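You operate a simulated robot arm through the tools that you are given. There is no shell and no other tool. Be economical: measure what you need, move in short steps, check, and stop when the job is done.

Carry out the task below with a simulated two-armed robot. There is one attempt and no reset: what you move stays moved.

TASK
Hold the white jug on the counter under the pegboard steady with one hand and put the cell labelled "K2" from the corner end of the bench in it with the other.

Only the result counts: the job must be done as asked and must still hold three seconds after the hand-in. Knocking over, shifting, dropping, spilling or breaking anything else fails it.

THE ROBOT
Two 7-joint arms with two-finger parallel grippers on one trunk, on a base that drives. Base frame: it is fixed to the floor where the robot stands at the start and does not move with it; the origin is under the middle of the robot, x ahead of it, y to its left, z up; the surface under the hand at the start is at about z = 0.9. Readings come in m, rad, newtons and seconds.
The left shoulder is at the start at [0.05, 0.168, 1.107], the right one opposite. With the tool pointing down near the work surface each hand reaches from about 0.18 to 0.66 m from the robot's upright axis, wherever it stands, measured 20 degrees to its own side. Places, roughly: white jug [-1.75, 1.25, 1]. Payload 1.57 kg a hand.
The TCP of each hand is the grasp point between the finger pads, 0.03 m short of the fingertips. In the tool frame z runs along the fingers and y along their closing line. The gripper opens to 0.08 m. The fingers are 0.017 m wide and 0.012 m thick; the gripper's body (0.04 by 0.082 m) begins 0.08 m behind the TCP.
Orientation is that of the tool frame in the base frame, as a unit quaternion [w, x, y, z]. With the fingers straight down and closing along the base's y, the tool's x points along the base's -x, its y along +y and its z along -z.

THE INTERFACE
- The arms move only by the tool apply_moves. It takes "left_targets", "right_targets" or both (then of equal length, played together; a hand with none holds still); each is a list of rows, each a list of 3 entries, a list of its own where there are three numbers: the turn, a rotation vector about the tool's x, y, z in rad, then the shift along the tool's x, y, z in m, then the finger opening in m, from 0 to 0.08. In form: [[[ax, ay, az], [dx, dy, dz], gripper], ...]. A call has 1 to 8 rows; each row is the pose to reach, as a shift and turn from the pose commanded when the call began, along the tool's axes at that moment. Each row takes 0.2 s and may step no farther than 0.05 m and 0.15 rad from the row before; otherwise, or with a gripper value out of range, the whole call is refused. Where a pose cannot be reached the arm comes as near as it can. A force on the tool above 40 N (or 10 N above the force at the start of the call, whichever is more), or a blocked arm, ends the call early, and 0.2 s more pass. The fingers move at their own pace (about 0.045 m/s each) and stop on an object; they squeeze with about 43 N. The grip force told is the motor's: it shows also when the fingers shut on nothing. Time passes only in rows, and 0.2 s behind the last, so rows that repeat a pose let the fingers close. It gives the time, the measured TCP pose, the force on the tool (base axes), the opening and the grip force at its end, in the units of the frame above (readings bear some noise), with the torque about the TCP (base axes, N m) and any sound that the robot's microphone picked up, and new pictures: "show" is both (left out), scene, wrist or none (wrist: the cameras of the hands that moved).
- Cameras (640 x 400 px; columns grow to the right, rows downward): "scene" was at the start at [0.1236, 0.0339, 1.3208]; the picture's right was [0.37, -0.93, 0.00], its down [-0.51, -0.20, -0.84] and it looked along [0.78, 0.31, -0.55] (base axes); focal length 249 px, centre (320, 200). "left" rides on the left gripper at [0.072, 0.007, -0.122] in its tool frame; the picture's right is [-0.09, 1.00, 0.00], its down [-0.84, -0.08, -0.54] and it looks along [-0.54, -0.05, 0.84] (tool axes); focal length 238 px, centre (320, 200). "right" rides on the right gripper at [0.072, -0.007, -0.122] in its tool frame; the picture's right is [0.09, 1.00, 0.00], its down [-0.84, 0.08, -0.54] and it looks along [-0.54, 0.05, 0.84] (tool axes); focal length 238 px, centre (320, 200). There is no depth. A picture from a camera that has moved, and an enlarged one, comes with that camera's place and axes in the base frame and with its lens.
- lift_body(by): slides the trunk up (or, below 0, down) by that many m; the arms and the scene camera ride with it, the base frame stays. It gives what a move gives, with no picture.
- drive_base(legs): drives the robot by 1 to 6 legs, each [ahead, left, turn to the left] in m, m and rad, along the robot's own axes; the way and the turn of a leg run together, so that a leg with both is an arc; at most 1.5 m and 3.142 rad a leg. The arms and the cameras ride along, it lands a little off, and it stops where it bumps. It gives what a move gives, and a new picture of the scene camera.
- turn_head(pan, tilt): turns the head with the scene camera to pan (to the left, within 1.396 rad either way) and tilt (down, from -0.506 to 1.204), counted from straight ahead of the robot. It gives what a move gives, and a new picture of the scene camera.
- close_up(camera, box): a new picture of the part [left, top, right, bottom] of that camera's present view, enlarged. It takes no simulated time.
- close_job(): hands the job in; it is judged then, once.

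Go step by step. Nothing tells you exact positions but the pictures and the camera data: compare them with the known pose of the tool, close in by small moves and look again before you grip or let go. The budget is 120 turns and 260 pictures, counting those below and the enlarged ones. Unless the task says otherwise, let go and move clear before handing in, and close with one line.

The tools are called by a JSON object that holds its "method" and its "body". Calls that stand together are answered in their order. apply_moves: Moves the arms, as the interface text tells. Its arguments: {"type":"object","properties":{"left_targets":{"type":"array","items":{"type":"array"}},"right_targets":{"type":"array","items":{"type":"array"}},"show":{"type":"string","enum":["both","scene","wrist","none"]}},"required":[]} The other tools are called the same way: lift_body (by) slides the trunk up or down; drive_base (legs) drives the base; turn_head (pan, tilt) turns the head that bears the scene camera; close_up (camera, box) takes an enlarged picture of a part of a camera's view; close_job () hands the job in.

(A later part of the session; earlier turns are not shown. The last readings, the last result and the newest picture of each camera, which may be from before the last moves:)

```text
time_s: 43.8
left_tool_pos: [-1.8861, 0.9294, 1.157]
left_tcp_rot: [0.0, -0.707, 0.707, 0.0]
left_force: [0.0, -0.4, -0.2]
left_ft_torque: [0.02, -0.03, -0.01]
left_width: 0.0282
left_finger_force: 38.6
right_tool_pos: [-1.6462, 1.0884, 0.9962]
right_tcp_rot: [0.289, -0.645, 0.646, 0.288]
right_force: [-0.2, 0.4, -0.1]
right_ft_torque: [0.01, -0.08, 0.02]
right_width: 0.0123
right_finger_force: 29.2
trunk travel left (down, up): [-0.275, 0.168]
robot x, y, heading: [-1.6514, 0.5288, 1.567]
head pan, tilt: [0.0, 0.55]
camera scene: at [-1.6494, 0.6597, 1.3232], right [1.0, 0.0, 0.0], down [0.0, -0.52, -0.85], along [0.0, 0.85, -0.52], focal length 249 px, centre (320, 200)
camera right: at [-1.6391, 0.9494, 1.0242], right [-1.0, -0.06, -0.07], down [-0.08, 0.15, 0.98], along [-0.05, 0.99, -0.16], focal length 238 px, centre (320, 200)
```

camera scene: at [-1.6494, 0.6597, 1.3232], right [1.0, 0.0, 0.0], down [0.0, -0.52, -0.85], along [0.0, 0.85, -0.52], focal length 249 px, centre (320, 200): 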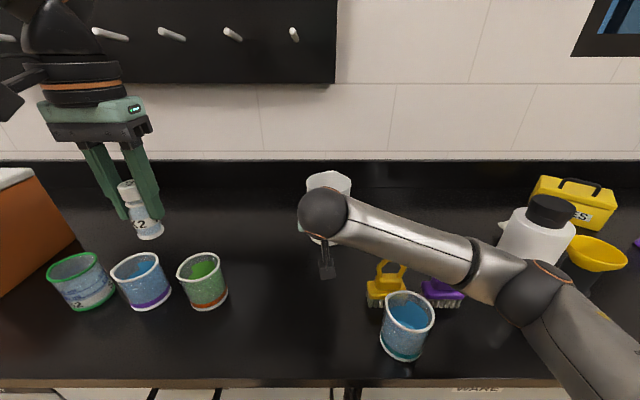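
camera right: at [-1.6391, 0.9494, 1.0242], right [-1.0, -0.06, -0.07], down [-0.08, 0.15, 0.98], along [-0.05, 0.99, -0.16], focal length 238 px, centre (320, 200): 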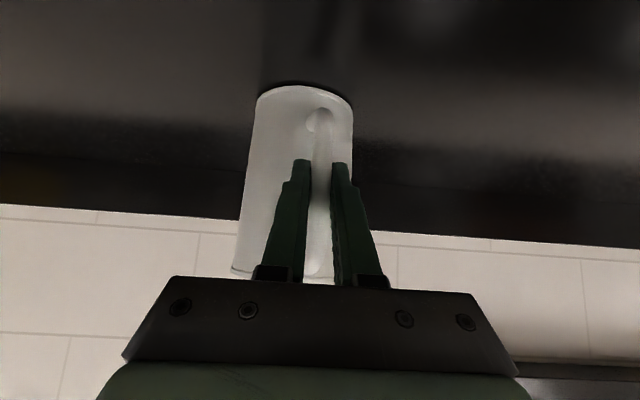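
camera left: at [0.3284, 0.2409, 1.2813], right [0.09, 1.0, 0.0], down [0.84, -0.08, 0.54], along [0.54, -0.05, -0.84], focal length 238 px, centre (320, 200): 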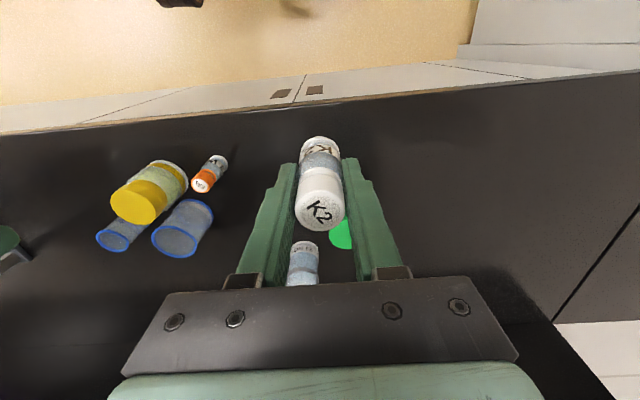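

The jug's handle is held (0.012 m grip). Now the left hand: I raise it, move it forward left of the jug and yaw it so its camera bracket points away from the right hand.

{"method": "apply_moves", "body": {"left_targets": [[[0, 0, 0.14], [-0.02, 0, -0.015], 0.015], [[0, 0, 0.28], [-0.05, 0, -0.03], 0.015], [[0, 0, 0.42], [-0.08, 0, -0.04], 0.015], [[0, 0, 0.56], [-0.11, 0, -0.05], 0.015], [[0, 0, 0.7], [-0.14, 0, -0.05], 0.015], [[0, 0, 0.84], [-0.17, 0, -0.05], 0.015], [[0, 0, 0.98], [-0.2, 0, -0.05], 0.015], [[0, 0, 1.1], [-0.22, 0, -0.05], 0.015]]}}

```text
time_s: 45.6
left_tool_pos: [-1.9311, 1.0377, 1.154]
left_tcp_rot: [0.001, -0.237, 0.972, 0.0]
left_force: [-0.1, 0.3, -0.7]
left_ft_torque: [0.02, 0.01, -0.01]
left_width: 0.0282
left_finger_force: 38.5
left hand out of reach, approached as far as the arm can: row 3, 4, 5, 6, 7, 8
right_tool_pos: [-1.6471, 1.0891, 0.996]
right_tcp_rot: [-0.289, 0.646, -0.645, -0.289]
right_force: [-0.6, -0.4, -0.2]
right_ft_torque: [-0.01, -0.02, 0.03]
right_width: 0.012
right_finger_force: 29.0
trunk travel left (down, up): [-0.275, 0.168]
robot x, y, heading: [-1.6493, 0.5316, 1.574]
head pan, tilt: [0.0, 0.55]
camera scene: at [-1.6494, 0.6596, 1.3232], right [1.0, 0.0, 0.0], down [0.0, -0.52, -0.85], along [0.0, 0.85, -0.52], focal length 249 px, centre (320, 200)
camera left: at [-1.9988, 1.0096, 1.2777], right [-0.38, 0.93, 0.0], down [0.78, 0.32, 0.54], along [0.5, 0.21, -0.84], focal length 238 px, centre (320, 200)
```

scene: 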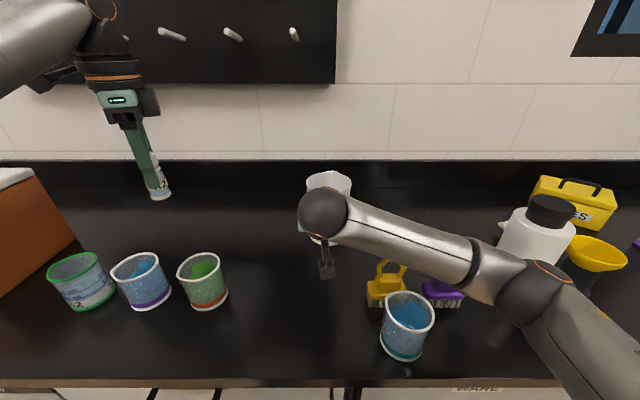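
left: 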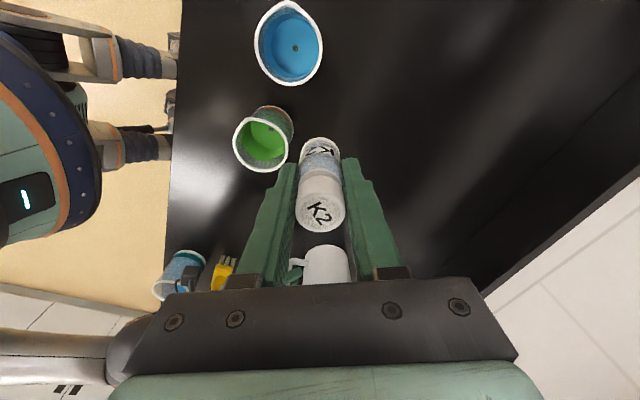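

The arm's reach with a vertical tool isn't enough, so I'll tilt the left hand ~28° coming in from the left-back. First I turn it in place.

{"method": "apply_moves", "body": {"left_targets": [[[-0.015, -0.1, -0.062], [0, 0, 0], 0.015], [[-0.03, -0.2, -0.124], [0, 0, 0], 0.015], [[-0.046, -0.3, -0.186], [0, 0, 0], 0.015], [[-0.061, -0.4, -0.248], [0, 0, 0], 0.015], [[-0.076, -0.49, -0.31], [0, 0, 0], 0.015], [[-0.076, -0.49, -0.31], [0, 0, 0], 0.015]], "show": "scene"}}

```text
time_s: 47.0
left_tool_pos: [-1.9318, 1.0363, 1.1535]
left_tcp_rot: [0.227, -0.372, 0.895, 0.092]
left_force: [-0.2, 0.4, -1.2]
left_ft_torque: [0.03, 0.05, -0.02]
left_width: 0.0281
left_finger_force: 38.4
right_tool_pos: [-1.6471, 1.0881, 0.9965]
right_tcp_rot: [-0.288, 0.646, -0.645, -0.289]
right_force: [0.0, -0.2, 0.4]
right_ft_torque: [0.03, -0.06, -0.01]
right_width: 0.0123
right_finger_force: 29.3
trunk travel left (down, up): [-0.275, 0.168]
robot x, y, heading: [-1.6498, 0.53, 1.572]
head pan, tilt: [0.0, 0.55]
camera scene: at [-1.6494, 0.6597, 1.3232], right [1.0, 0.0, 0.0], down [0.0, -0.52, -0.85], along [0.0, 0.85, -0.52], focal length 249 px, centre (320, 200)
```

scene: 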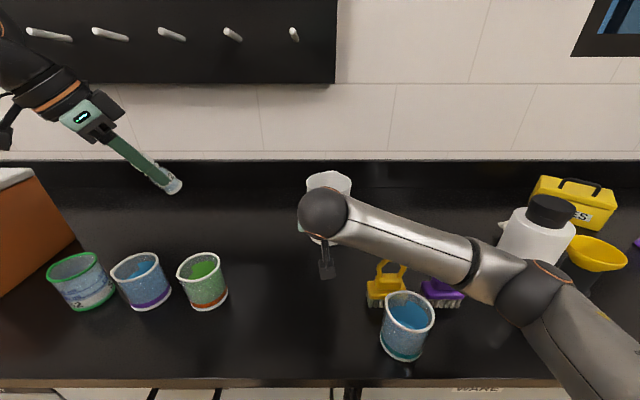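

Rotation worked. I bring the vial to a point above and left-behind the jug mouth along the planned entry line.

{"method": "apply_moves", "body": {"left_targets": [[[0, 0, 0], [-0.0356, -0.0187, 0.0227], 0.015], [[0, 0, 0], [-0.0713, -0.0373, 0.0453], 0.015], [[0, 0, 0], [-0.1069, -0.056, 0.068], 0.015], [[0, 0, 0], [-0.1425, -0.0747, 0.0907], 0.015], [[0, 0, 0], [-0.1782, -0.0933, 0.1133], 0.015], [[0, 0, 0], [-0.2138, -0.112, 0.136], 0.015], [[0, 0, 0], [-0.2138, -0.112, 0.136], 0.015]]}}

{"method": "close_up", "body": {"camera": "scene", "box": [220, 110, 420, 260]}}

```text
time_s: 48.6
left_tool_pos: [-1.754, 1.0727, 1.097]
left_tcp_rot: [0.227, -0.372, 0.895, 0.093]
left_force: [-0.5, 0.3, -1.1]
left_ft_torque: [0.02, 0.02, 0.03]
left_width: 0.0282
left_finger_force: 38.2
left hand out of reach, approached as far as the arm can: row 4, 5, 6, 7
right_tool_pos: [-1.6478, 1.0881, 0.9947]
right_tcp_rot: [-0.288, 0.646, -0.646, -0.288]
right_force: [0.9, -0.1, 1.1]
right_ft_torque: [0.08, -0.05, 0.01]
right_width: 0.0121
right_finger_force: 29.6
trunk travel left (down, up): [-0.275, 0.168]
robot x, y, heading: [-1.6498, 0.5276, 1.574]
head pan, tilt: [0.0, 0.55]
camera scene: at [-1.6494, 0.6596, 1.3232], right [1.0, 0.0, 0.0], down [0.0, -0.52, -0.85], along [0.0, 0.85, -0.52], focal length 249 px, centre (320, 200)
camera left: at [-1.8449, 0.9919, 1.1702], right [-0.65, 0.76, 0.04], down [0.39, 0.29, 0.87], along [0.65, 0.58, -0.48], focal length 238 px, centre (320, 200)
```

scene: 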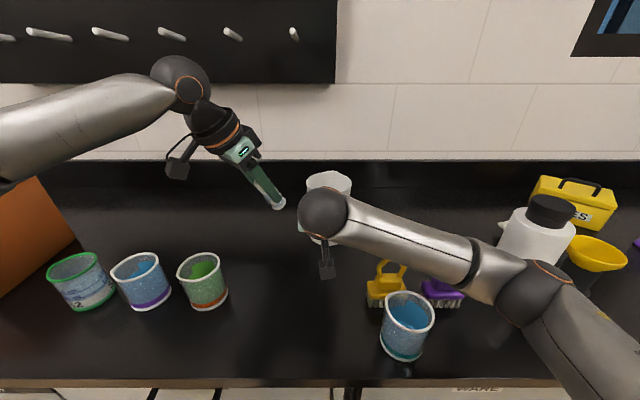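
left: 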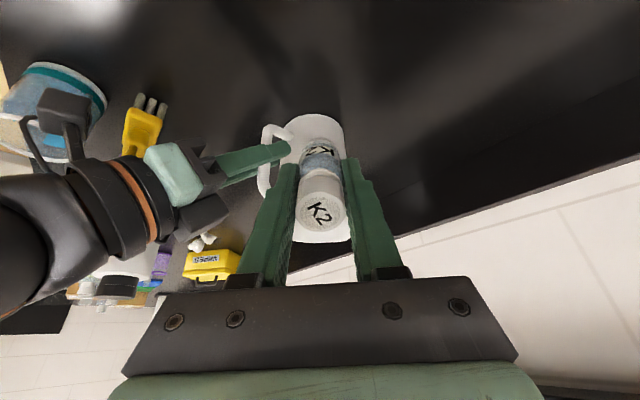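

```text
2.67 times, centred on (320, 185) of scene
camera zoom: at [-1.6494, 0.6596, 1.3232], right [1.0, 0.0, 0.0], down [0.0, -0.52, -0.85], along [0.0, 0.85, -0.52], focal length 664 px, centre (320, 240)
```

zoom: 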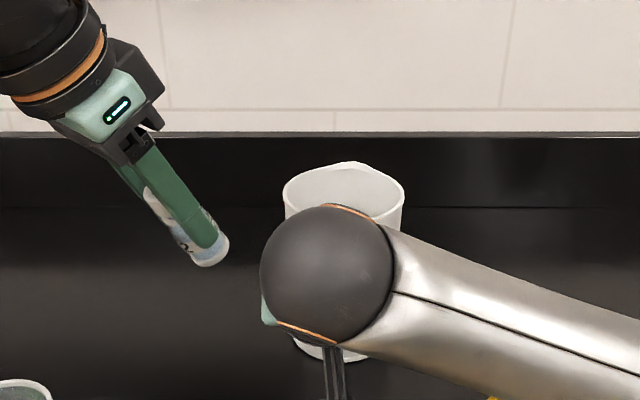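

The tilted reach is not enough from here. I'll release the handle, pull both hands back, and stand the robot better (turned right, trunk higher) before regripping.

{"method": "apply_moves", "body": {"left_targets": [[[-0.0275, 0.0664, -0.11], [0.0165, 0, -0.0224], 0.015], [[-0.055, 0.133, -0.22], [0.033, 0, -0.0447], 0.015], [[-0.0825, 0.199, -0.33], [0.0495, 0, -0.067], 0.015], [[-0.11, 0.2657, -0.44], [0.066, 0, -0.0895], 0.015], [[-0.1375, 0.332, -0.55], [0.0824, 0, -0.1119], 0.015], [[-0.165, 0.3986, -0.66], [0.099, 0, -0.1342], 0.015], [[-0.1925, 0.465, -0.77], [0.1154, 0.002, -0.1566], 0.015], [[-0.1925, 0.465, -0.77], [0.1154, 0.002, -0.1566], 0.015]], "right_targets": [[[0, 0, 0], [0, 0, 0], 0.04], [[0, 0, 0], [0, 0, 0], 0.08], [[0, 0, 0], [0, 0, 0], 0.08], [[0, 0, 0], [0, 0, 0], 0.08], [[0, 0, 0], [0, 0, -0.04], 0.08], [[0, 0, 0], [0, 0, -0.08], 0.08], [[0, 0, 0], [0, 0, -0.12], 0.08], [[0, 0, 0], [0, 0, -0.16], 0.08]]}}

```text
time_s: 50.4
left_tool_pos: [-1.8798, 0.9477, 1.1813]
left_tcp_rot: [-0.001, 0.709, -0.705, 0.0]
left_force: [0.6, 0.3, -0.9]
left_ft_torque: [0.0, 0.02, 0.02]
left_width: 0.028
left_finger_force: 38.2
right_tool_pos: [-1.6467, 0.9684, 1.1041]
right_tcp_rot: [0.289, -0.645, 0.646, 0.287]
right_force: [0.1, 0.2, -0.6]
right_ft_torque: [-0.01, -0.02, 0.0]
right_width: 0.0799
right_finger_force: 0.0
trunk travel left (down, up): [-0.275, 0.168]
robot x, y, heading: [-1.6499, 0.5277, 1.569]
head pan, tilt: [0.0, 0.55]
camera scene: at [-1.6496, 0.6592, 1.3232], right [1.0, 0.0, 0.0], down [0.0, -0.52, -0.85], along [0.0, 0.85, -0.52], focal length 249 px, centre (320, 200)
camera right: at [-1.6394, 0.8298, 1.1319], right [-1.0, -0.06, -0.07], down [-0.08, 0.15, 0.98], along [-0.05, 0.99, -0.16], focal length 238 px, centre (320, 200)
camera left: at [-1.8871, 0.8761, 1.3038], right [-1.0, 0.09, 0.0], down [0.07, 0.84, 0.54], along [0.05, 0.54, -0.84], focal length 238 px, centre (320, 200)
```

scene: 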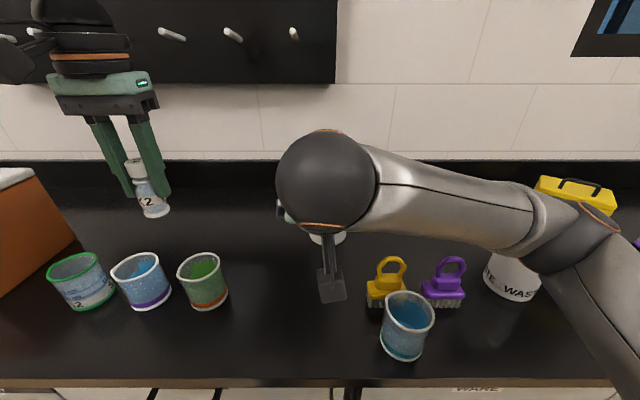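
right: 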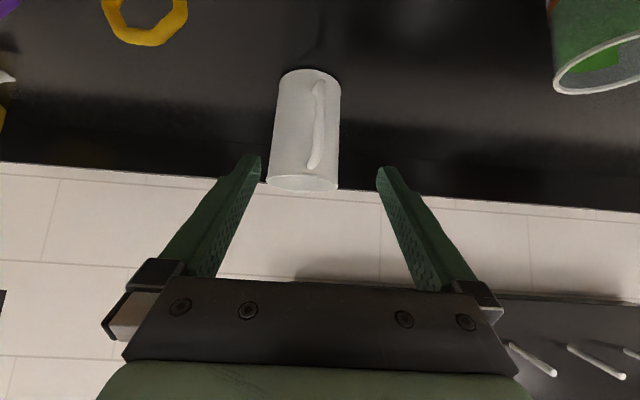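
left: 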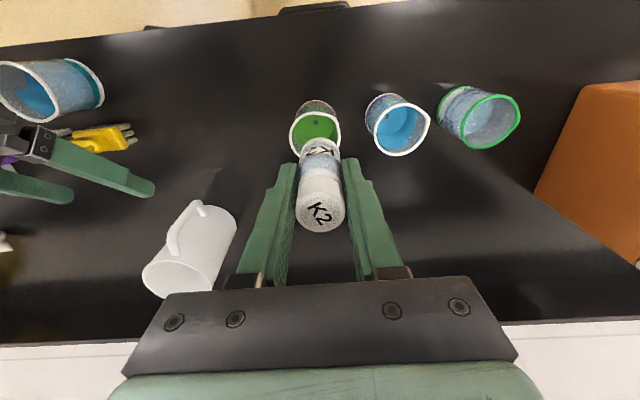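

Jug is upright and free. I raise the trunk, then turn the base right ~0.33 rad and move forward slightly.

{"method": "lift_body", "body": {"by": 0.14}}

{"method": "drive_base", "body": {"legs": [[0, 0, -0.33], [0.035, 0, 0]]}}

```text
time_s: 52.1
left_tool_pos: [-1.8797, 0.9499, 1.3213]
left_tcp_rot: [-0.001, 0.707, -0.707, 0.001]
left_force: [-0.1, -1.4, 0.2]
left_ft_torque: [-0.03, 0.01, 0.03]
left_width: 0.0281
left_finger_force: 38.1
right_tool_pos: [-1.646, 0.9686, 1.2428]
right_tcp_rot: [-0.288, 0.646, -0.646, -0.288]
right_force: [-0.3, -0.8, 0.0]
right_ft_torque: [0.04, -0.02, -0.01]
right_width: 0.08
right_finger_force: 0.1
trunk travel left (down, up): [-0.415, 0.028]
robot x, y, heading: [-1.6465, 0.5313, 1.576]
head pan, tilt: [0.0, 0.55]
```

```text
time_s: 54.0
left_tool_pos: [-1.7192, 1.0356, 1.3212]
left_tcp_rot: [0.002, -0.581, 0.814, -0.002]
left_force: [-0.3, 1.0, 0.5]
left_ft_torque: [-0.03, 0.02, 0.0]
left_width: 0.0282
left_finger_force: 37.7
right_tool_pos: [-1.4932, 0.9775, 1.2433]
right_tcp_rot: [0.331, -0.53, 0.744, 0.237]
right_force: [0.1, 0.6, -1.1]
right_ft_torque: [-0.01, 0.02, -0.04]
right_width: 0.0801
right_finger_force: 0.0
trunk travel left (down, up): [-0.415, 0.028]
robot x, y, heading: [-1.6394, 0.5565, 1.24]
head pan, tilt: [0.0, 0.55]
camera scene: at [-1.5953, 0.6868, 1.4631], right [0.95, -0.33, 0.0], down [-0.17, -0.49, -0.85], along [0.28, 0.81, -0.52], focal length 249 px, centre (320, 200)
```

scene: 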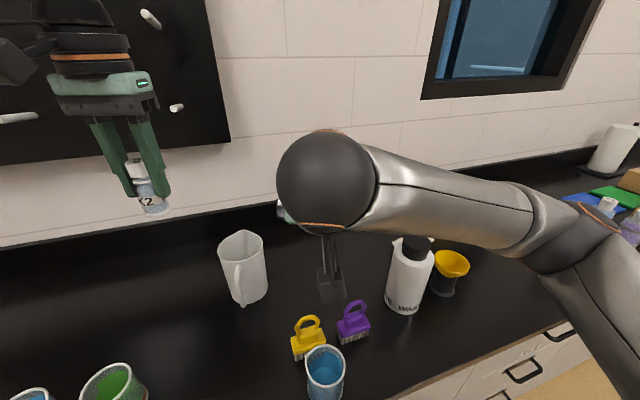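

Base is well placed. I re-measure the jug from this new viewpoint.

{"method": "close_up", "body": {"camera": "scene", "box": [170, 200, 330, 320]}}

```text
3.33 times, centred on (250, 260) of scene
camera zoom: at [-1.5953, 0.6868, 1.4631], right [0.95, -0.33, 0.0], down [-0.17, -0.49, -0.85], along [0.28, 0.81, -0.52], focal length 830 px, centre (553, 0)
```

zoom: 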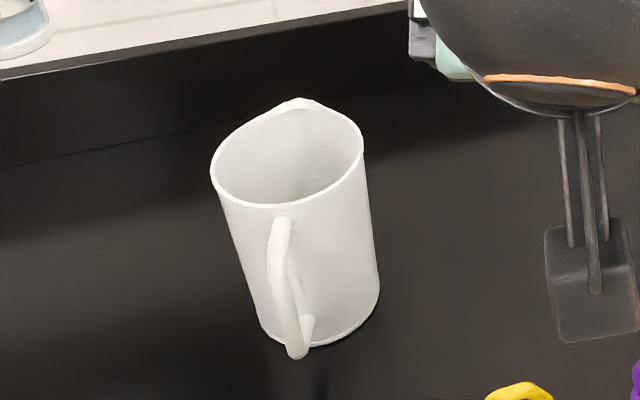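

Jug rim centre confirmed near [-1.629, 1.184]. I bring the right hand back in front of the handle, yawed to match the handle plane.

{"method": "apply_moves", "body": {"right_targets": [[[-0.062, 0, -0.0557], [0.0174, 0.0252, 0.0164], 0.08], [[-0.124, 0, -0.111], [0.0348, 0.0503, 0.0328], 0.08], [[-0.186, 0, -0.167], [0.0521, 0.0755, 0.0492], 0.08], [[-0.248, 0, -0.223], [0.0695, 0.1007, 0.0656], 0.08], [[-0.31, 0, -0.278], [0.0869, 0.1258, 0.082], 0.08], [[-0.3725, 0, -0.334], [0.1043, 0.151, 0.0984], 0.08], [[-0.3725, 0, -0.334], [0.1043, 0.151, 0.0984], 0.08]]}}

```text
time_s: 55.6
left_tool_pos: [-1.7193, 1.0335, 1.321]
left_tcp_rot: [0.001, -0.581, 0.814, -0.001]
left_force: [0.3, 0.0, -0.1]
left_ft_torque: [0.0, 0.02, -0.02]
left_width: 0.0285
left_finger_force: 37.9
right_tool_pos: [-1.6344, 1.0298, 1.1003]
right_tcp_rot: [-0.263, 0.698, -0.588, -0.313]
right_force: [0.6, 0.8, -1.0]
right_ft_torque: [0.01, 0.02, -0.01]
right_width: 0.0801
right_finger_force: 0.0
trunk travel left (down, up): [-0.415, 0.028]
robot x, y, heading: [-1.6379, 0.5623, 1.237]
head pan, tilt: [0.0, 0.55]
camera scene: at [-1.5957, 0.6854, 1.4632], right [0.95, -0.33, 0.0], down [-0.17, -0.49, -0.85], along [0.28, 0.81, -0.52], focal length 249 px, centre (320, 200)
camera right: at [-1.6038, 0.8942, 1.129], right [-0.97, -0.23, -0.07], down [-0.1, 0.14, 0.98], along [-0.22, 0.96, -0.16], focal length 238 px, centre (320, 200)
```

scene: 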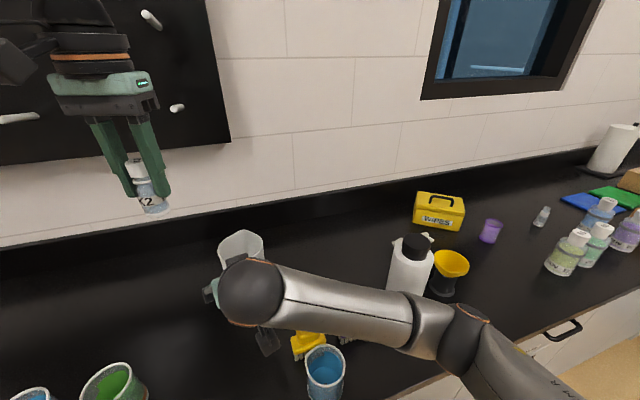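
right: 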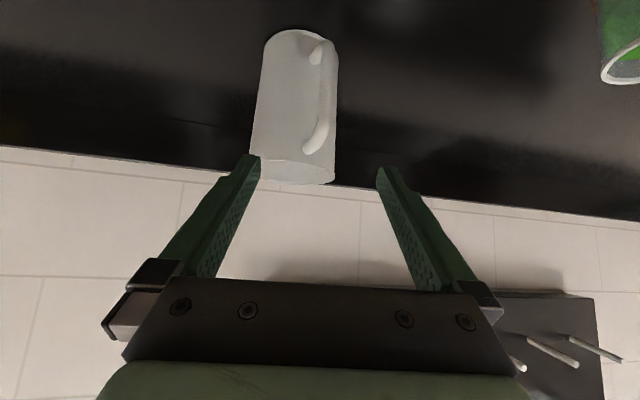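

Handle found at about [-1.648, 1.091, 0.994]. Moving to a standoff just in front of it.

{"method": "apply_moves", "body": {"right_targets": [[[0, 0, 0], [0.0185, 0.0015, 0.033], 0.08], [[0, 0, 0], [0.037, 0.003, 0.0665], 0.08], [[0, 0, 0], [0.037, 0.003, 0.0665], 0.08]], "show": "none"}}

{"method": "close_up", "body": {"camera": "right", "box": [200, 20, 440, 290]}}

```text
time_s: 56.4
left_tool_pos: [-1.7191, 1.0339, 1.3198]
left_tcp_rot: [0.001, -0.581, 0.814, -0.001]
left_force: [0.9, -0.3, -1.0]
left_ft_torque: [0.0, -0.02, 0.0]
left_width: 0.0281
left_finger_force: 38.2
right_tool_pos: [-1.6409, 1.054, 1.0277]
right_tcp_rot: [-0.264, 0.698, -0.589, -0.312]
right_force: [-0.7, 0.0, 0.1]
right_ft_torque: [0.0, 0.0, 0.03]
right_width: 0.0801
right_finger_force: 0.1
trunk travel left (down, up): [-0.415, 0.028]
robot x, y, heading: [-1.6414, 0.563, 1.24]
head pan, tilt: [0.0, 0.55]
```

```text
1.48 times, centred on (320, 155) of right
camera zoom: at [-1.6099, 0.9187, 1.0568], right [-0.97, -0.23, -0.07], down [-0.1, 0.14, 0.98], along [-0.21, 0.96, -0.16], focal length 353 px, centre (320, 267)
```

zoom: 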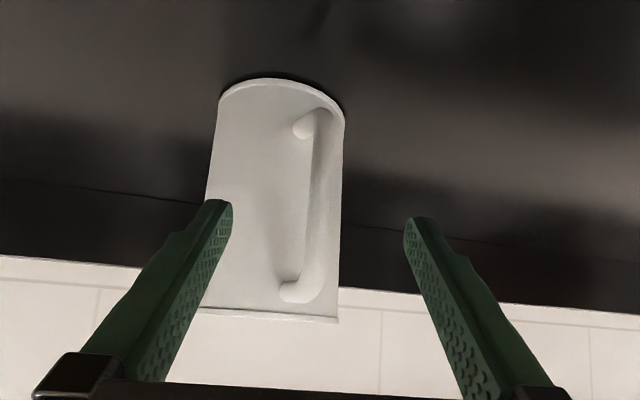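

The bar is aligned; I advance 0.046 m along the fingers and close.

{"method": "apply_moves", "body": {"right_targets": [[[0, 0, 0], [0, 0, 0.023], 0.08], [[0, 0, 0], [0, 0, 0.046], 0.08], [[0, 0, 0], [0, 0, 0.046], 0.06], [[0, 0, 0], [0, 0, 0.046], 0.04], [[0, 0, 0], [0, 0, 0.046], 0.02], [[0, 0, 0], [0, 0, 0.046], 0.005], [[0, 0, 0], [0, 0, 0.046], 0.005], [[0, 0, 0], [0, 0, 0.046], 0.005]]}}

```text
time_s: 58.2
left_tool_pos: [-1.7196, 1.0338, 1.3222]
left_tcp_rot: [0.001, -0.582, 0.813, -0.002]
left_force: [0.4, -0.7, -0.6]
left_ft_torque: [-0.04, 0.03, -0.01]
left_width: 0.0283
left_finger_force: 37.8
right_tool_pos: [-1.6461, 1.0881, 0.9983]
right_tcp_rot: [-0.263, 0.698, -0.589, -0.312]
right_force: [0.0, 0.0, 1.0]
right_ft_torque: [0.02, -0.1, 0.0]
right_width: 0.012
right_finger_force: 29.1
trunk travel left (down, up): [-0.415, 0.028]
robot x, y, heading: [-1.6366, 0.5633, 1.242]
head pan, tilt: [0.0, 0.55]
camera scene: at [-1.5958, 0.6855, 1.4632], right [0.95, -0.33, 0.0], down [-0.17, -0.49, -0.85], along [0.28, 0.81, -0.52], focal length 249 px, centre (320, 200)
camera right: at [-1.6161, 0.9526, 1.0262], right [-0.97, -0.23, -0.07], down [-0.1, 0.14, 0.98], along [-0.21, 0.96, -0.16], focal length 238 px, centre (320, 200)
```

scene: 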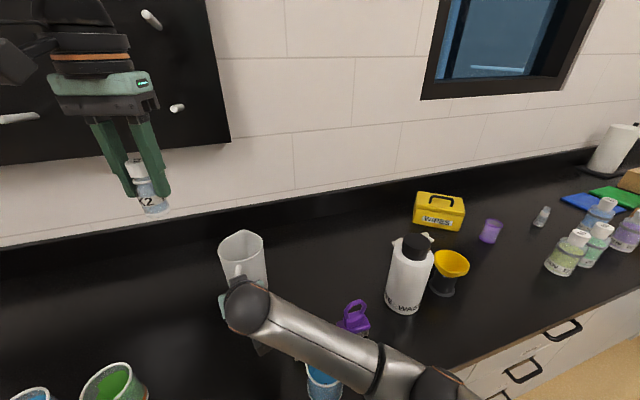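
right: 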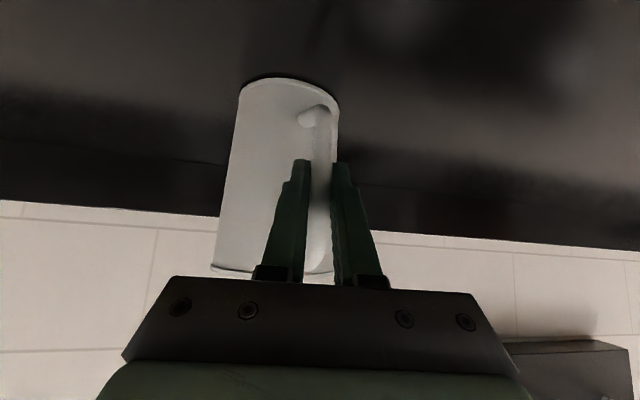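

Handle held again. Now the left hand goes vertically over the jug mouth.

{"method": "apply_moves", "body": {"left_targets": [[[0, 0, 0], [-0.034, -0.0074, 0.02], 0.015], [[0, 0, 0], [-0.068, -0.0148, 0.04], 0.015], [[0, 0, 0], [-0.103, -0.022, 0.06], 0.015], [[0, 0, 0], [-0.137, -0.03, 0.085], 0.015], [[0, 0, 0], [-0.171, -0.037, 0.11], 0.015], [[0, 0, 0], [-0.171, -0.037, 0.11], 0.015]]}}

{"method": "close_up", "body": {"camera": "scene", "box": [150, 130, 350, 330]}}

```text
time_s: 59.6
left_tool_pos: [-1.6871, 1.1341, 1.1969]
left_tcp_rot: [0.002, -0.581, 0.814, 0.0]
left_force: [-0.1, 0.7, -0.8]
left_ft_torque: [0.0, 0.03, 0.02]
left_width: 0.0282
left_finger_force: 37.8
left hand out of reach, approached as far as the arm can: row 2, 3, 4, 5, 6
right_tool_pos: [-1.6469, 1.0886, 0.9972]
right_tcp_rot: [-0.263, 0.698, -0.588, -0.312]
right_force: [-0.6, -0.7, 1.9]
right_ft_torque: [0.06, -0.09, -0.01]
right_width: 0.0124
right_finger_force: 29.9
trunk travel left (down, up): [-0.415, 0.028]
robot x, y, heading: [-1.6364, 0.5601, 1.239]
head pan, tilt: [0.0, 0.55]
camera scene: at [-1.5958, 0.6855, 1.4632], right [0.95, -0.33, 0.0], down [-0.17, -0.49, -0.85], along [0.28, 0.81, -0.52], focal length 249 px, centre (320, 200)
camera left: at [-1.7171, 1.0681, 1.3198], right [-0.91, 0.41, 0.0], down [0.34, 0.77, 0.54], along [0.23, 0.49, -0.84], focal length 238 px, centre (320, 200)
```

scene: 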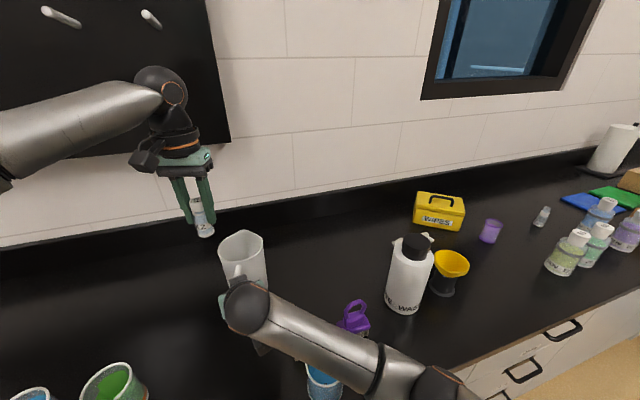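
left: 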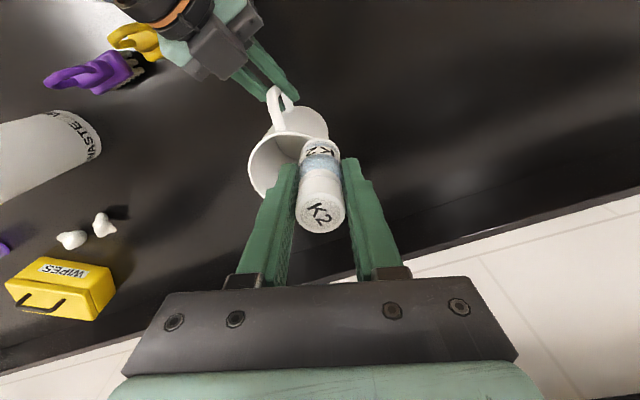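

```text
2.00 times, centred on (250, 230) of scene
camera zoom: at [-1.5958, 0.6855, 1.4632], right [0.95, -0.33, 0.0], down [-0.17, -0.49, -0.85], along [0.28, 0.81, -0.52], focal length 498 px, centre (460, 140)
```

zoom: 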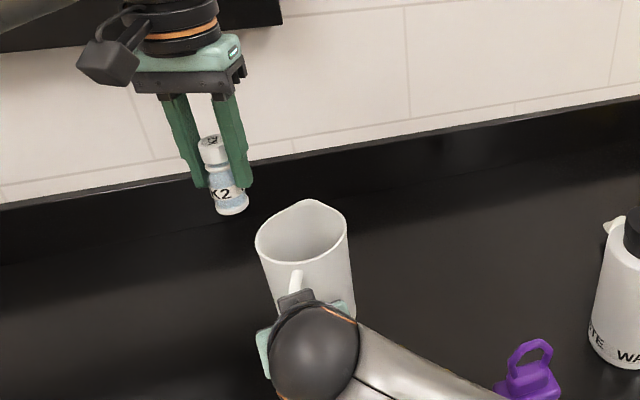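

It fell short at that height, but reach grows lower down. I descend beside the jug (vial bottom staying above the rim), then move across.

{"method": "apply_moves", "body": {"left_targets": [[[0, 0, 0], [0, 0, 0.035], 0.015], [[0, 0, 0], [0, 0, 0.068], 0.015], [[0, 0, 0], [-0.02, -0.0115, 0.068], 0.015], [[0, 0, 0], [-0.04, -0.023, 0.068], 0.015], [[0, 0, 0], [-0.0662, -0.0386, 0.068], 0.015], [[0, 0, 0], [-0.0662, -0.0386, 0.068], 0.015]]}}

{"method": "close_up", "body": {"camera": "scene", "box": [150, 130, 350, 330]}}

```text
time_s: 61.0
left_tool_pos: [-1.6814, 1.1384, 1.1295]
left_tcp_rot: [0.002, -0.581, 0.814, -0.001]
left_force: [-0.7, -0.8, 0.2]
left_ft_torque: [-0.01, 0.03, -0.02]
left_width: 0.0279
left_finger_force: 38.3
left hand out of reach, approached as far as the arm can: row 3, 4, 5, 6
right_tool_pos: [-1.6468, 1.0887, 0.9979]
right_tcp_rot: [-0.263, 0.698, -0.589, -0.312]
right_force: [0.4, -0.1, 1.2]
right_ft_torque: [0.07, -0.09, 0.0]
right_width: 0.0126
right_finger_force: 29.4
trunk travel left (down, up): [-0.415, 0.028]
robot x, y, heading: [-1.6372, 0.5622, 1.238]
head pan, tilt: [0.0, 0.55]
camera scene: at [-1.5958, 0.6855, 1.4632], right [0.95, -0.33, 0.0], down [-0.17, -0.49, -0.85], along [0.28, 0.81, -0.52], focal length 249 px, centre (320, 200)
camera left: at [-1.7117, 1.0726, 1.2524], right [-0.91, 0.41, 0.0], down [0.34, 0.77, 0.54], along [0.23, 0.49, -0.84], focal length 238 px, centre (320, 200)
```

scene: 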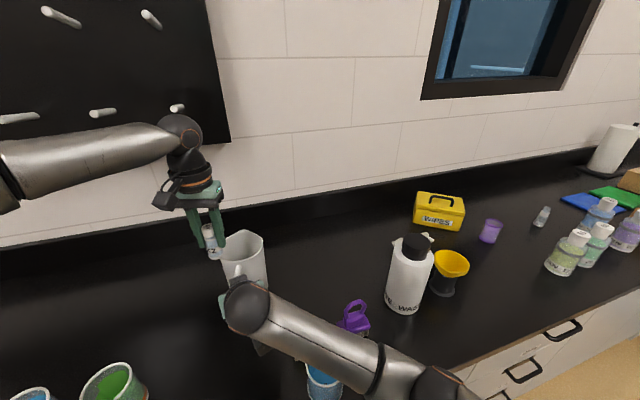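
left: 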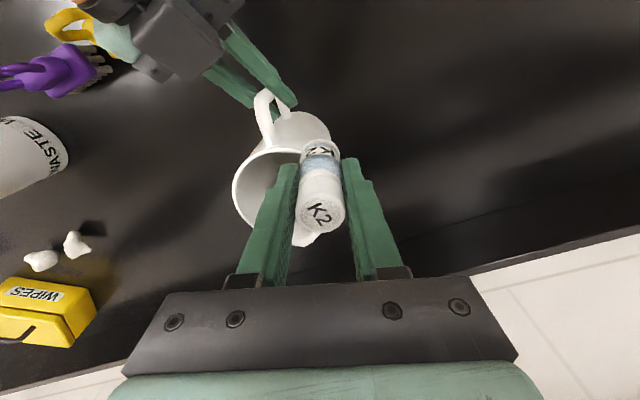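

```text
2.00 times, centred on (250, 230) of scene
camera zoom: at [-1.5958, 0.6855, 1.4632], right [0.95, -0.33, 0.0], down [-0.17, -0.49, -0.85], along [0.28, 0.81, -0.52], focal length 498 px, centre (460, 140)
```

zoom: 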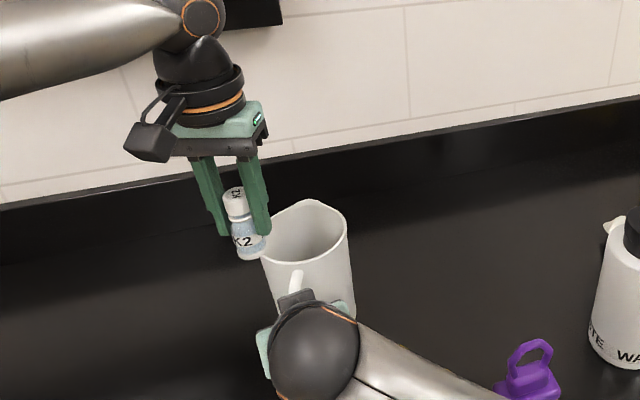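

The vertical wrist is limiting the reach. I tilt the left hand forward by 0.3 rad here and raise slightly, to see whether that frees reach.

{"method": "apply_moves", "body": {"left_targets": [[[0, -0.1, 0], [0, 0, -0.01], 0.015], [[0, -0.2, 0], [0, 0, -0.015], 0.015], [[0, -0.3, 0], [0, 0, -0.015], 0.015], [[0, -0.3, 0], [-0.02, -0.012, -0.015], 0.015], [[0, -0.3, 0], [-0.04, -0.024, -0.015], 0.015], [[0, -0.3, 0], [-0.0601, -0.0341, -0.015], 0.015], [[0, -0.3, 0], [-0.0601, -0.0341, -0.015], 0.015]]}}

{"method": "close_up", "body": {"camera": "scene", "box": [150, 130, 350, 330]}}

```text
time_s: 62.6
left_tool_pos: [-1.6446, 1.1745, 1.146]
left_tcp_rot: [0.124, -0.576, 0.804, 0.085]
left_force: [0.2, -0.1, -0.4]
left_ft_torque: [-0.02, 0.01, -0.02]
left_width: 0.0282
left_finger_force: 37.9
left hand out of reach, approached as far as the arm can: row 6, 7
right_tool_pos: [-1.6473, 1.0885, 0.9976]
right_tcp_rot: [-0.263, 0.698, -0.588, -0.312]
right_force: [-0.9, -0.8, 0.4]
right_ft_torque: [0.03, -0.09, -0.02]
right_width: 0.0122
right_finger_force: 29.1
trunk travel left (down, up): [-0.415, 0.028]
robot x, y, heading: [-1.6403, 0.5647, 1.239]
head pan, tilt: [0.0, 0.55]
camera scene: at [-1.5959, 0.6854, 1.4632], right [0.95, -0.33, 0.0], down [-0.17, -0.49, -0.85], along [0.28, 0.81, -0.52], focal length 249 px, centre (320, 200)
camera left: at [-1.6847, 1.0767, 1.2418], right [-0.91, 0.41, 0.02], down [0.28, 0.58, 0.77], along [0.3, 0.71, -0.64], focal length 238 px, centre (320, 200)
```

scene: 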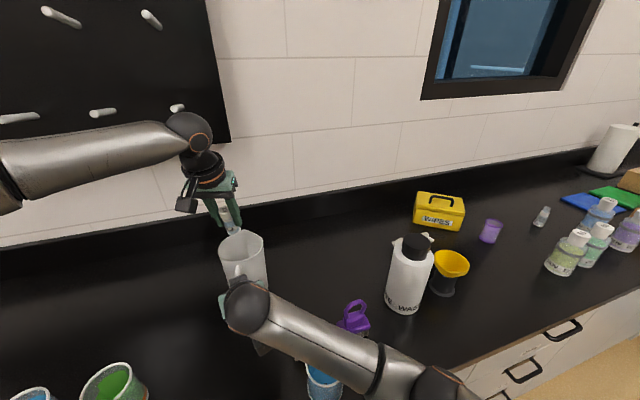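
left: 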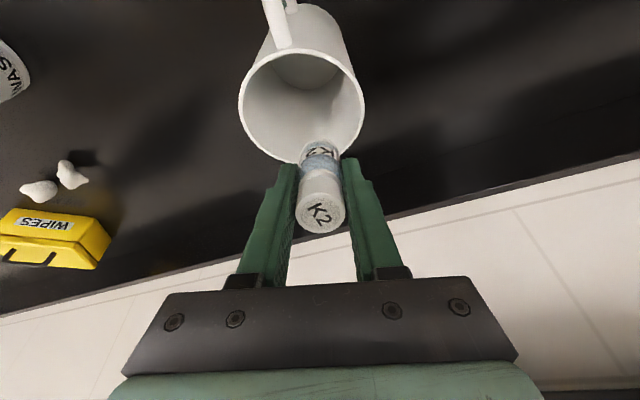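

```text
2.00 times, centred on (250, 230) of scene
camera zoom: at [-1.5959, 0.6854, 1.4632], right [0.95, -0.33, 0.0], down [-0.17, -0.49, -0.85], along [0.28, 0.81, -0.52], focal length 498 px, centre (460, 140)
```

zoom: 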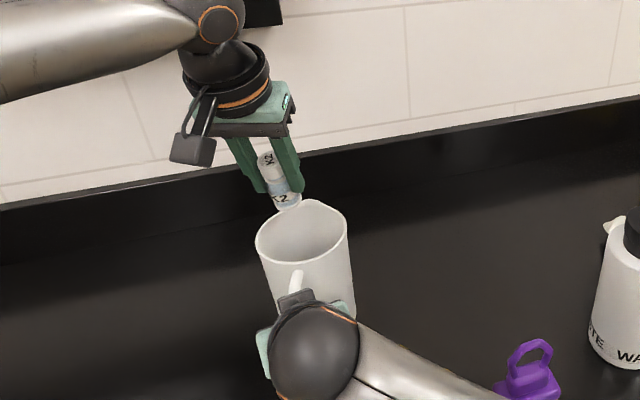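

Tilting worked: the vial is now over the mouth. I descend partway along a near-vertical line while centring.

{"method": "apply_moves", "body": {"left_targets": [[[0, 0, 0], [0.005, -0.0035, 0.02], 0.015], [[0, 0, 0], [0.011, -0.007, 0.045], 0.015], [[0, 0, 0], [0.017, -0.0107, 0.067], 0.015], [[0, 0, 0], [0.017, -0.0107, 0.067], 0.015]]}}

{"method": "close_up", "body": {"camera": "scene", "box": [170, 150, 320, 300]}}

```text
time_s: 63.6
left_tool_pos: [-1.6454, 1.1659, 1.0811]
left_tcp_rot: [0.124, -0.575, 0.804, 0.086]
left_force: [0.5, 0.1, 0.1]
left_ft_torque: [0.0, 0.03, -0.03]
left_width: 0.0282
left_finger_force: 38.6
left hand out of reach, approached as far as the arm can: row 1, 2, 3, 4
right_tool_pos: [-1.645, 1.0881, 0.9975]
right_tcp_rot: [-0.264, 0.698, -0.589, -0.312]
right_force: [0.7, 0.0, 0.9]
right_ft_torque: [0.04, -0.1, 0.0]
right_width: 0.0121
right_finger_force: 29.2
trunk travel left (down, up): [-0.415, 0.028]
robot x, y, heading: [-1.6391, 0.5639, 1.241]
head pan, tilt: [0.0, 0.55]
camera scene: at [-1.5958, 0.6855, 1.4632], right [0.95, -0.33, 0.0], down [-0.17, -0.49, -0.85], along [0.28, 0.81, -0.52], focal length 249 px, centre (320, 200)
camera left: at [-1.6867, 1.0679, 1.1762], right [-0.91, 0.41, 0.02], down [0.28, 0.58, 0.77], along [0.3, 0.71, -0.64], focal length 238 px, centre (320, 200)
```

scene: 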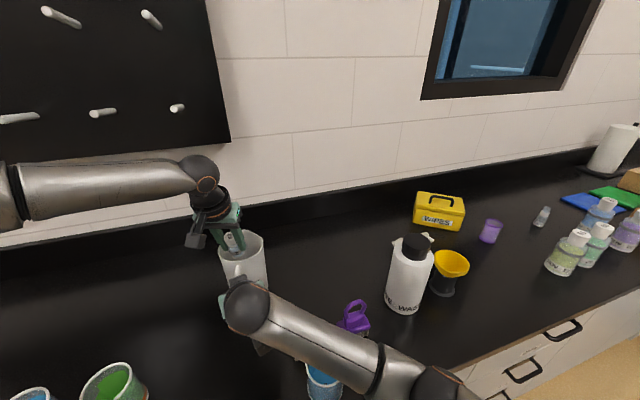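
left: 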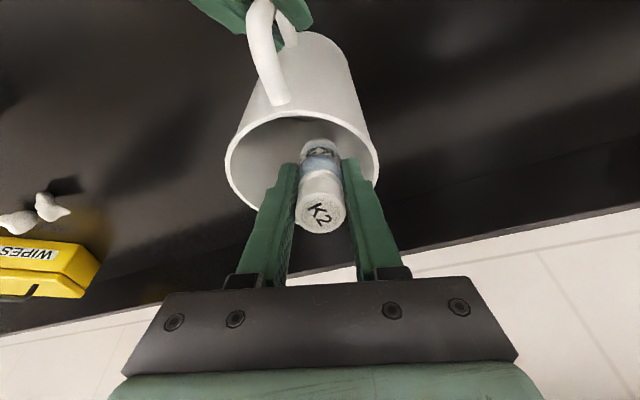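

```text
2.67 times, centred on (245, 225) of scene
camera zoom: at [-1.5958, 0.6855, 1.4632], right [0.95, -0.33, 0.0], down [-0.17, -0.49, -0.85], along [0.28, 0.81, -0.52], focal length 664 px, centre (520, 133)
```

zoom: 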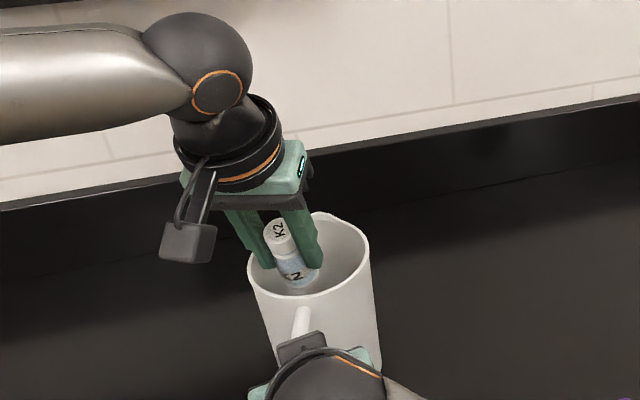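

The vial bottom is already inside the mouth. I lower further with slightly more tilt to keep reach.

{"method": "apply_moves", "body": {"left_targets": [[[0, -0.05, 0], [0.0, -0.003, 0.018], 0.015], [[0, -0.1, 0], [0.001, -0.006, 0.036], 0.015], [[0, -0.13, 0], [0.002, -0.008, 0.05], 0.015], [[0, -0.13, 0], [0.002, -0.008, 0.05], 0.015]]}}

{"method": "close_up", "body": {"camera": "scene", "box": [170, 150, 320, 300]}}

```text
time_s: 64.6
left_tool_pos: [-1.6446, 1.1698, 1.0372]
left_tcp_rot: [0.177, -0.568, 0.794, 0.123]
left_force: [4.1, 2.1, 3.8]
left_ft_torque: [-0.08, 0.2, -0.06]
left_width: 0.028
left_finger_force: 38.6
left hand out of reach, approached as far as the arm can: row 1, 2, 3, 4
right_tool_pos: [-1.646, 1.0888, 0.9973]
right_tcp_rot: [-0.263, 0.698, -0.589, -0.312]
right_force: [-1.1, -1.3, -1.3]
right_ft_torque: [0.13, -0.31, 0.19]
right_width: 0.0122
right_finger_force: 29.3
trunk travel left (down, up): [-0.415, 0.028]
robot x, y, heading: [-1.6389, 0.5601, 1.238]
head pan, tilt: [0.0, 0.55]
camera scene: at [-1.5956, 0.6852, 1.4633], right [0.95, -0.33, 0.0], down [-0.17, -0.49, -0.85], along [0.28, 0.81, -0.52], focal length 249 px, centre (320, 200)
camera left: at [-1.689, 1.0614, 1.1189], right [-0.91, 0.4, 0.03], down [0.24, 0.48, 0.84], along [0.32, 0.78, -0.54], focal length 238 px, centre (320, 200)
```

scene: 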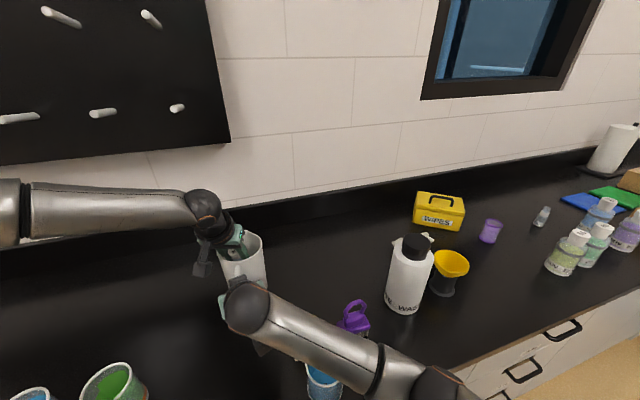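
left: 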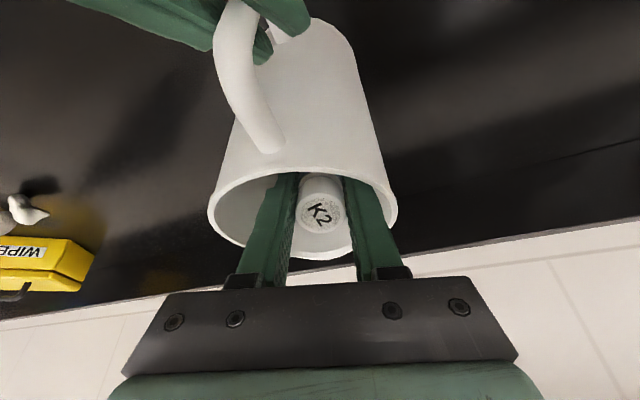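

```text
2.67 times, centred on (245, 225) of scene
camera zoom: at [-1.5956, 0.6852, 1.4633], right [0.95, -0.33, 0.0], down [-0.17, -0.49, -0.85], along [0.28, 0.81, -0.52], focal length 664 px, centre (520, 133)
```

zoom: 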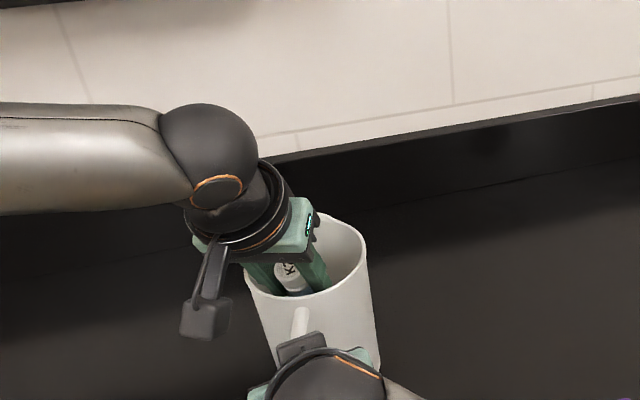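

K2 is inside the jug, but the left finger touches the left wall lightly. I shift right ~1 cm and a touch back before releasing.

{"method": "apply_moves", "body": {"left_targets": [[[0, 0, 0], [0.004, -0.006, -0.004], 0.015], [[0, 0, 0], [0.008, -0.012, -0.006], 0.015], [[0, 0, 0], [0.008, -0.012, -0.006], 0.015]], "show": "wrist"}}

```text
time_s: 65.4
left_tool_pos: [-1.6375, 1.1569, 1.0406]
left_tcp_rot: [0.175, -0.569, 0.794, 0.123]
left_force: [-2.0, 3.6, -0.3]
left_ft_torque: [-0.06, -0.04, 0.01]
left_width: 0.0281
left_finger_force: 38.4
right_tool_pos: [-1.6467, 1.0881, 0.9977]
right_tcp_rot: [-0.263, 0.697, -0.589, -0.313]
right_force: [0.0, -3.2, 1.6]
right_ft_torque: [0.31, 0.06, -0.14]
right_width: 0.0125
right_finger_force: 29.4
trunk travel left (down, up): [-0.415, 0.028]
robot x, y, heading: [-1.6402, 0.5649, 1.24]
head pan, tilt: [0.0, 0.55]
camera left: at [-1.6817, 1.0481, 1.1207], right [-0.92, 0.4, 0.03], down [0.24, 0.48, 0.84], along [0.32, 0.78, -0.54], focal length 238 px, centre (320, 200)
```

left: 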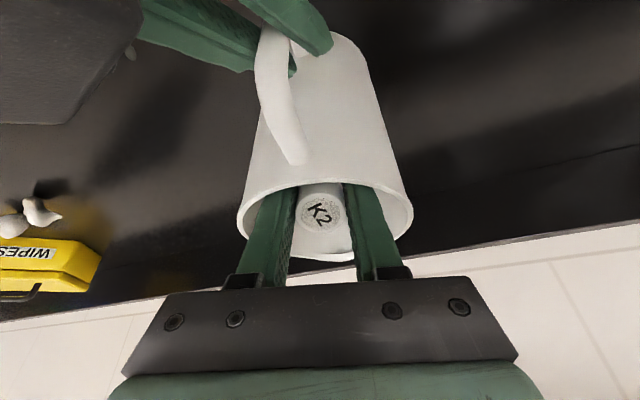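

Laterally centred now, with light contact at the front rim. I move forward 7 mm, then open gently.

{"method": "apply_moves", "body": {"left_targets": [[[0, 0, 0], [-0.0064, 0, 0.003], 0.015], [[0, 0, 0], [-0.0064, 0, 0.003], 0.015]], "show": "none"}}

```text
time_s: 66.0
left_tool_pos: [-1.6368, 1.1603, 1.042]
left_tcp_rot: [0.176, -0.568, 0.794, 0.122]
left_force: [-0.2, 0.7, -1.0]
left_ft_torque: [0.0, 0.01, -0.03]
left_width: 0.0281
left_finger_force: 38.4
left hand out of reach, approached as far as the arm can: row 1, 2
right_tool_pos: [-1.6473, 1.0888, 0.9983]
right_tcp_rot: [-0.263, 0.698, -0.589, -0.312]
right_force: [0.7, 0.4, -0.3]
right_ft_torque: [0.0, -0.11, 0.02]
right_width: 0.0122
right_finger_force: 29.8
trunk travel left (down, up): [-0.415, 0.028]
robot x, y, heading: [-1.6362, 0.5613, 1.235]
head pan, tilt: [0.0, 0.55]
```

No contact force now. Opening the left fingers to release K2.

{"method": "apply_moves", "body": {"left_targets": [[[0, 0, 0], [0, 0, 0], 0.034], [[0, 0, 0], [0, 0, 0], 0.042], [[0, 0, 0], [0, 0, 0], 0.042]], "show": "wrist"}}

{"method": "close_up", "body": {"camera": "scene", "box": [170, 150, 320, 300]}}

```text
time_s: 66.8
left_tool_pos: [-1.6384, 1.1612, 1.0414]
left_tcp_rot: [0.176, -0.568, 0.795, 0.123]
left_force: [1.9, 0.2, 0.6]
left_ft_torque: [-0.04, 0.03, 0.01]
left_width: 0.0406
left_finger_force: 0.1
right_tool_pos: [-1.6484, 1.0882, 0.9976]
right_tcp_rot: [-0.262, 0.698, -0.589, -0.312]
right_force: [-2.1, -0.8, 0.5]
right_ft_torque: [-0.12, -0.2, 0.13]
right_width: 0.0121
right_finger_force: 29.3
trunk travel left (down, up): [-0.415, 0.028]
robot x, y, heading: [-1.6355, 0.5603, 1.236]
head pan, tilt: [0.0, 0.55]
camera left: at [-1.6826, 1.0528, 1.123], right [-0.91, 0.4, 0.03], down [0.24, 0.48, 0.84], along [0.32, 0.78, -0.54], focal length 238 px, centre (320, 200)
```

left: 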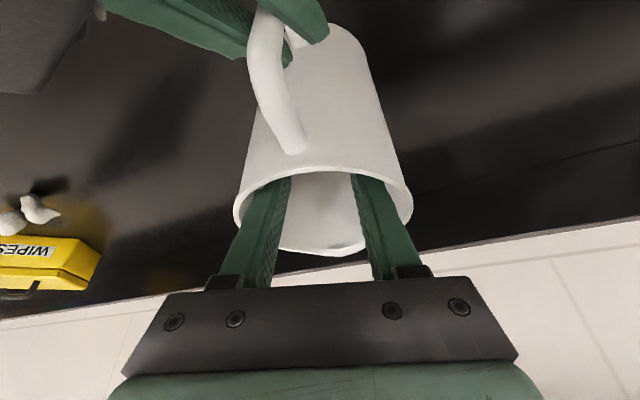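

```text
2.67 times, centred on (245, 225) of scene
camera zoom: at [-1.5958, 0.6855, 1.4632], right [0.95, -0.33, 0.0], down [-0.17, -0.49, -0.85], along [0.28, 0.81, -0.52], focal length 664 px, centre (520, 133)
```

zoom: 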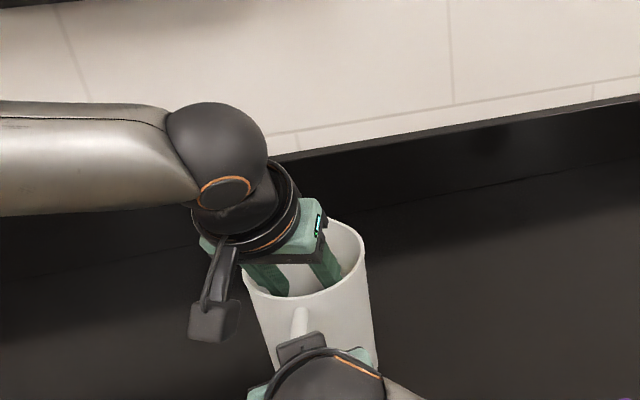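

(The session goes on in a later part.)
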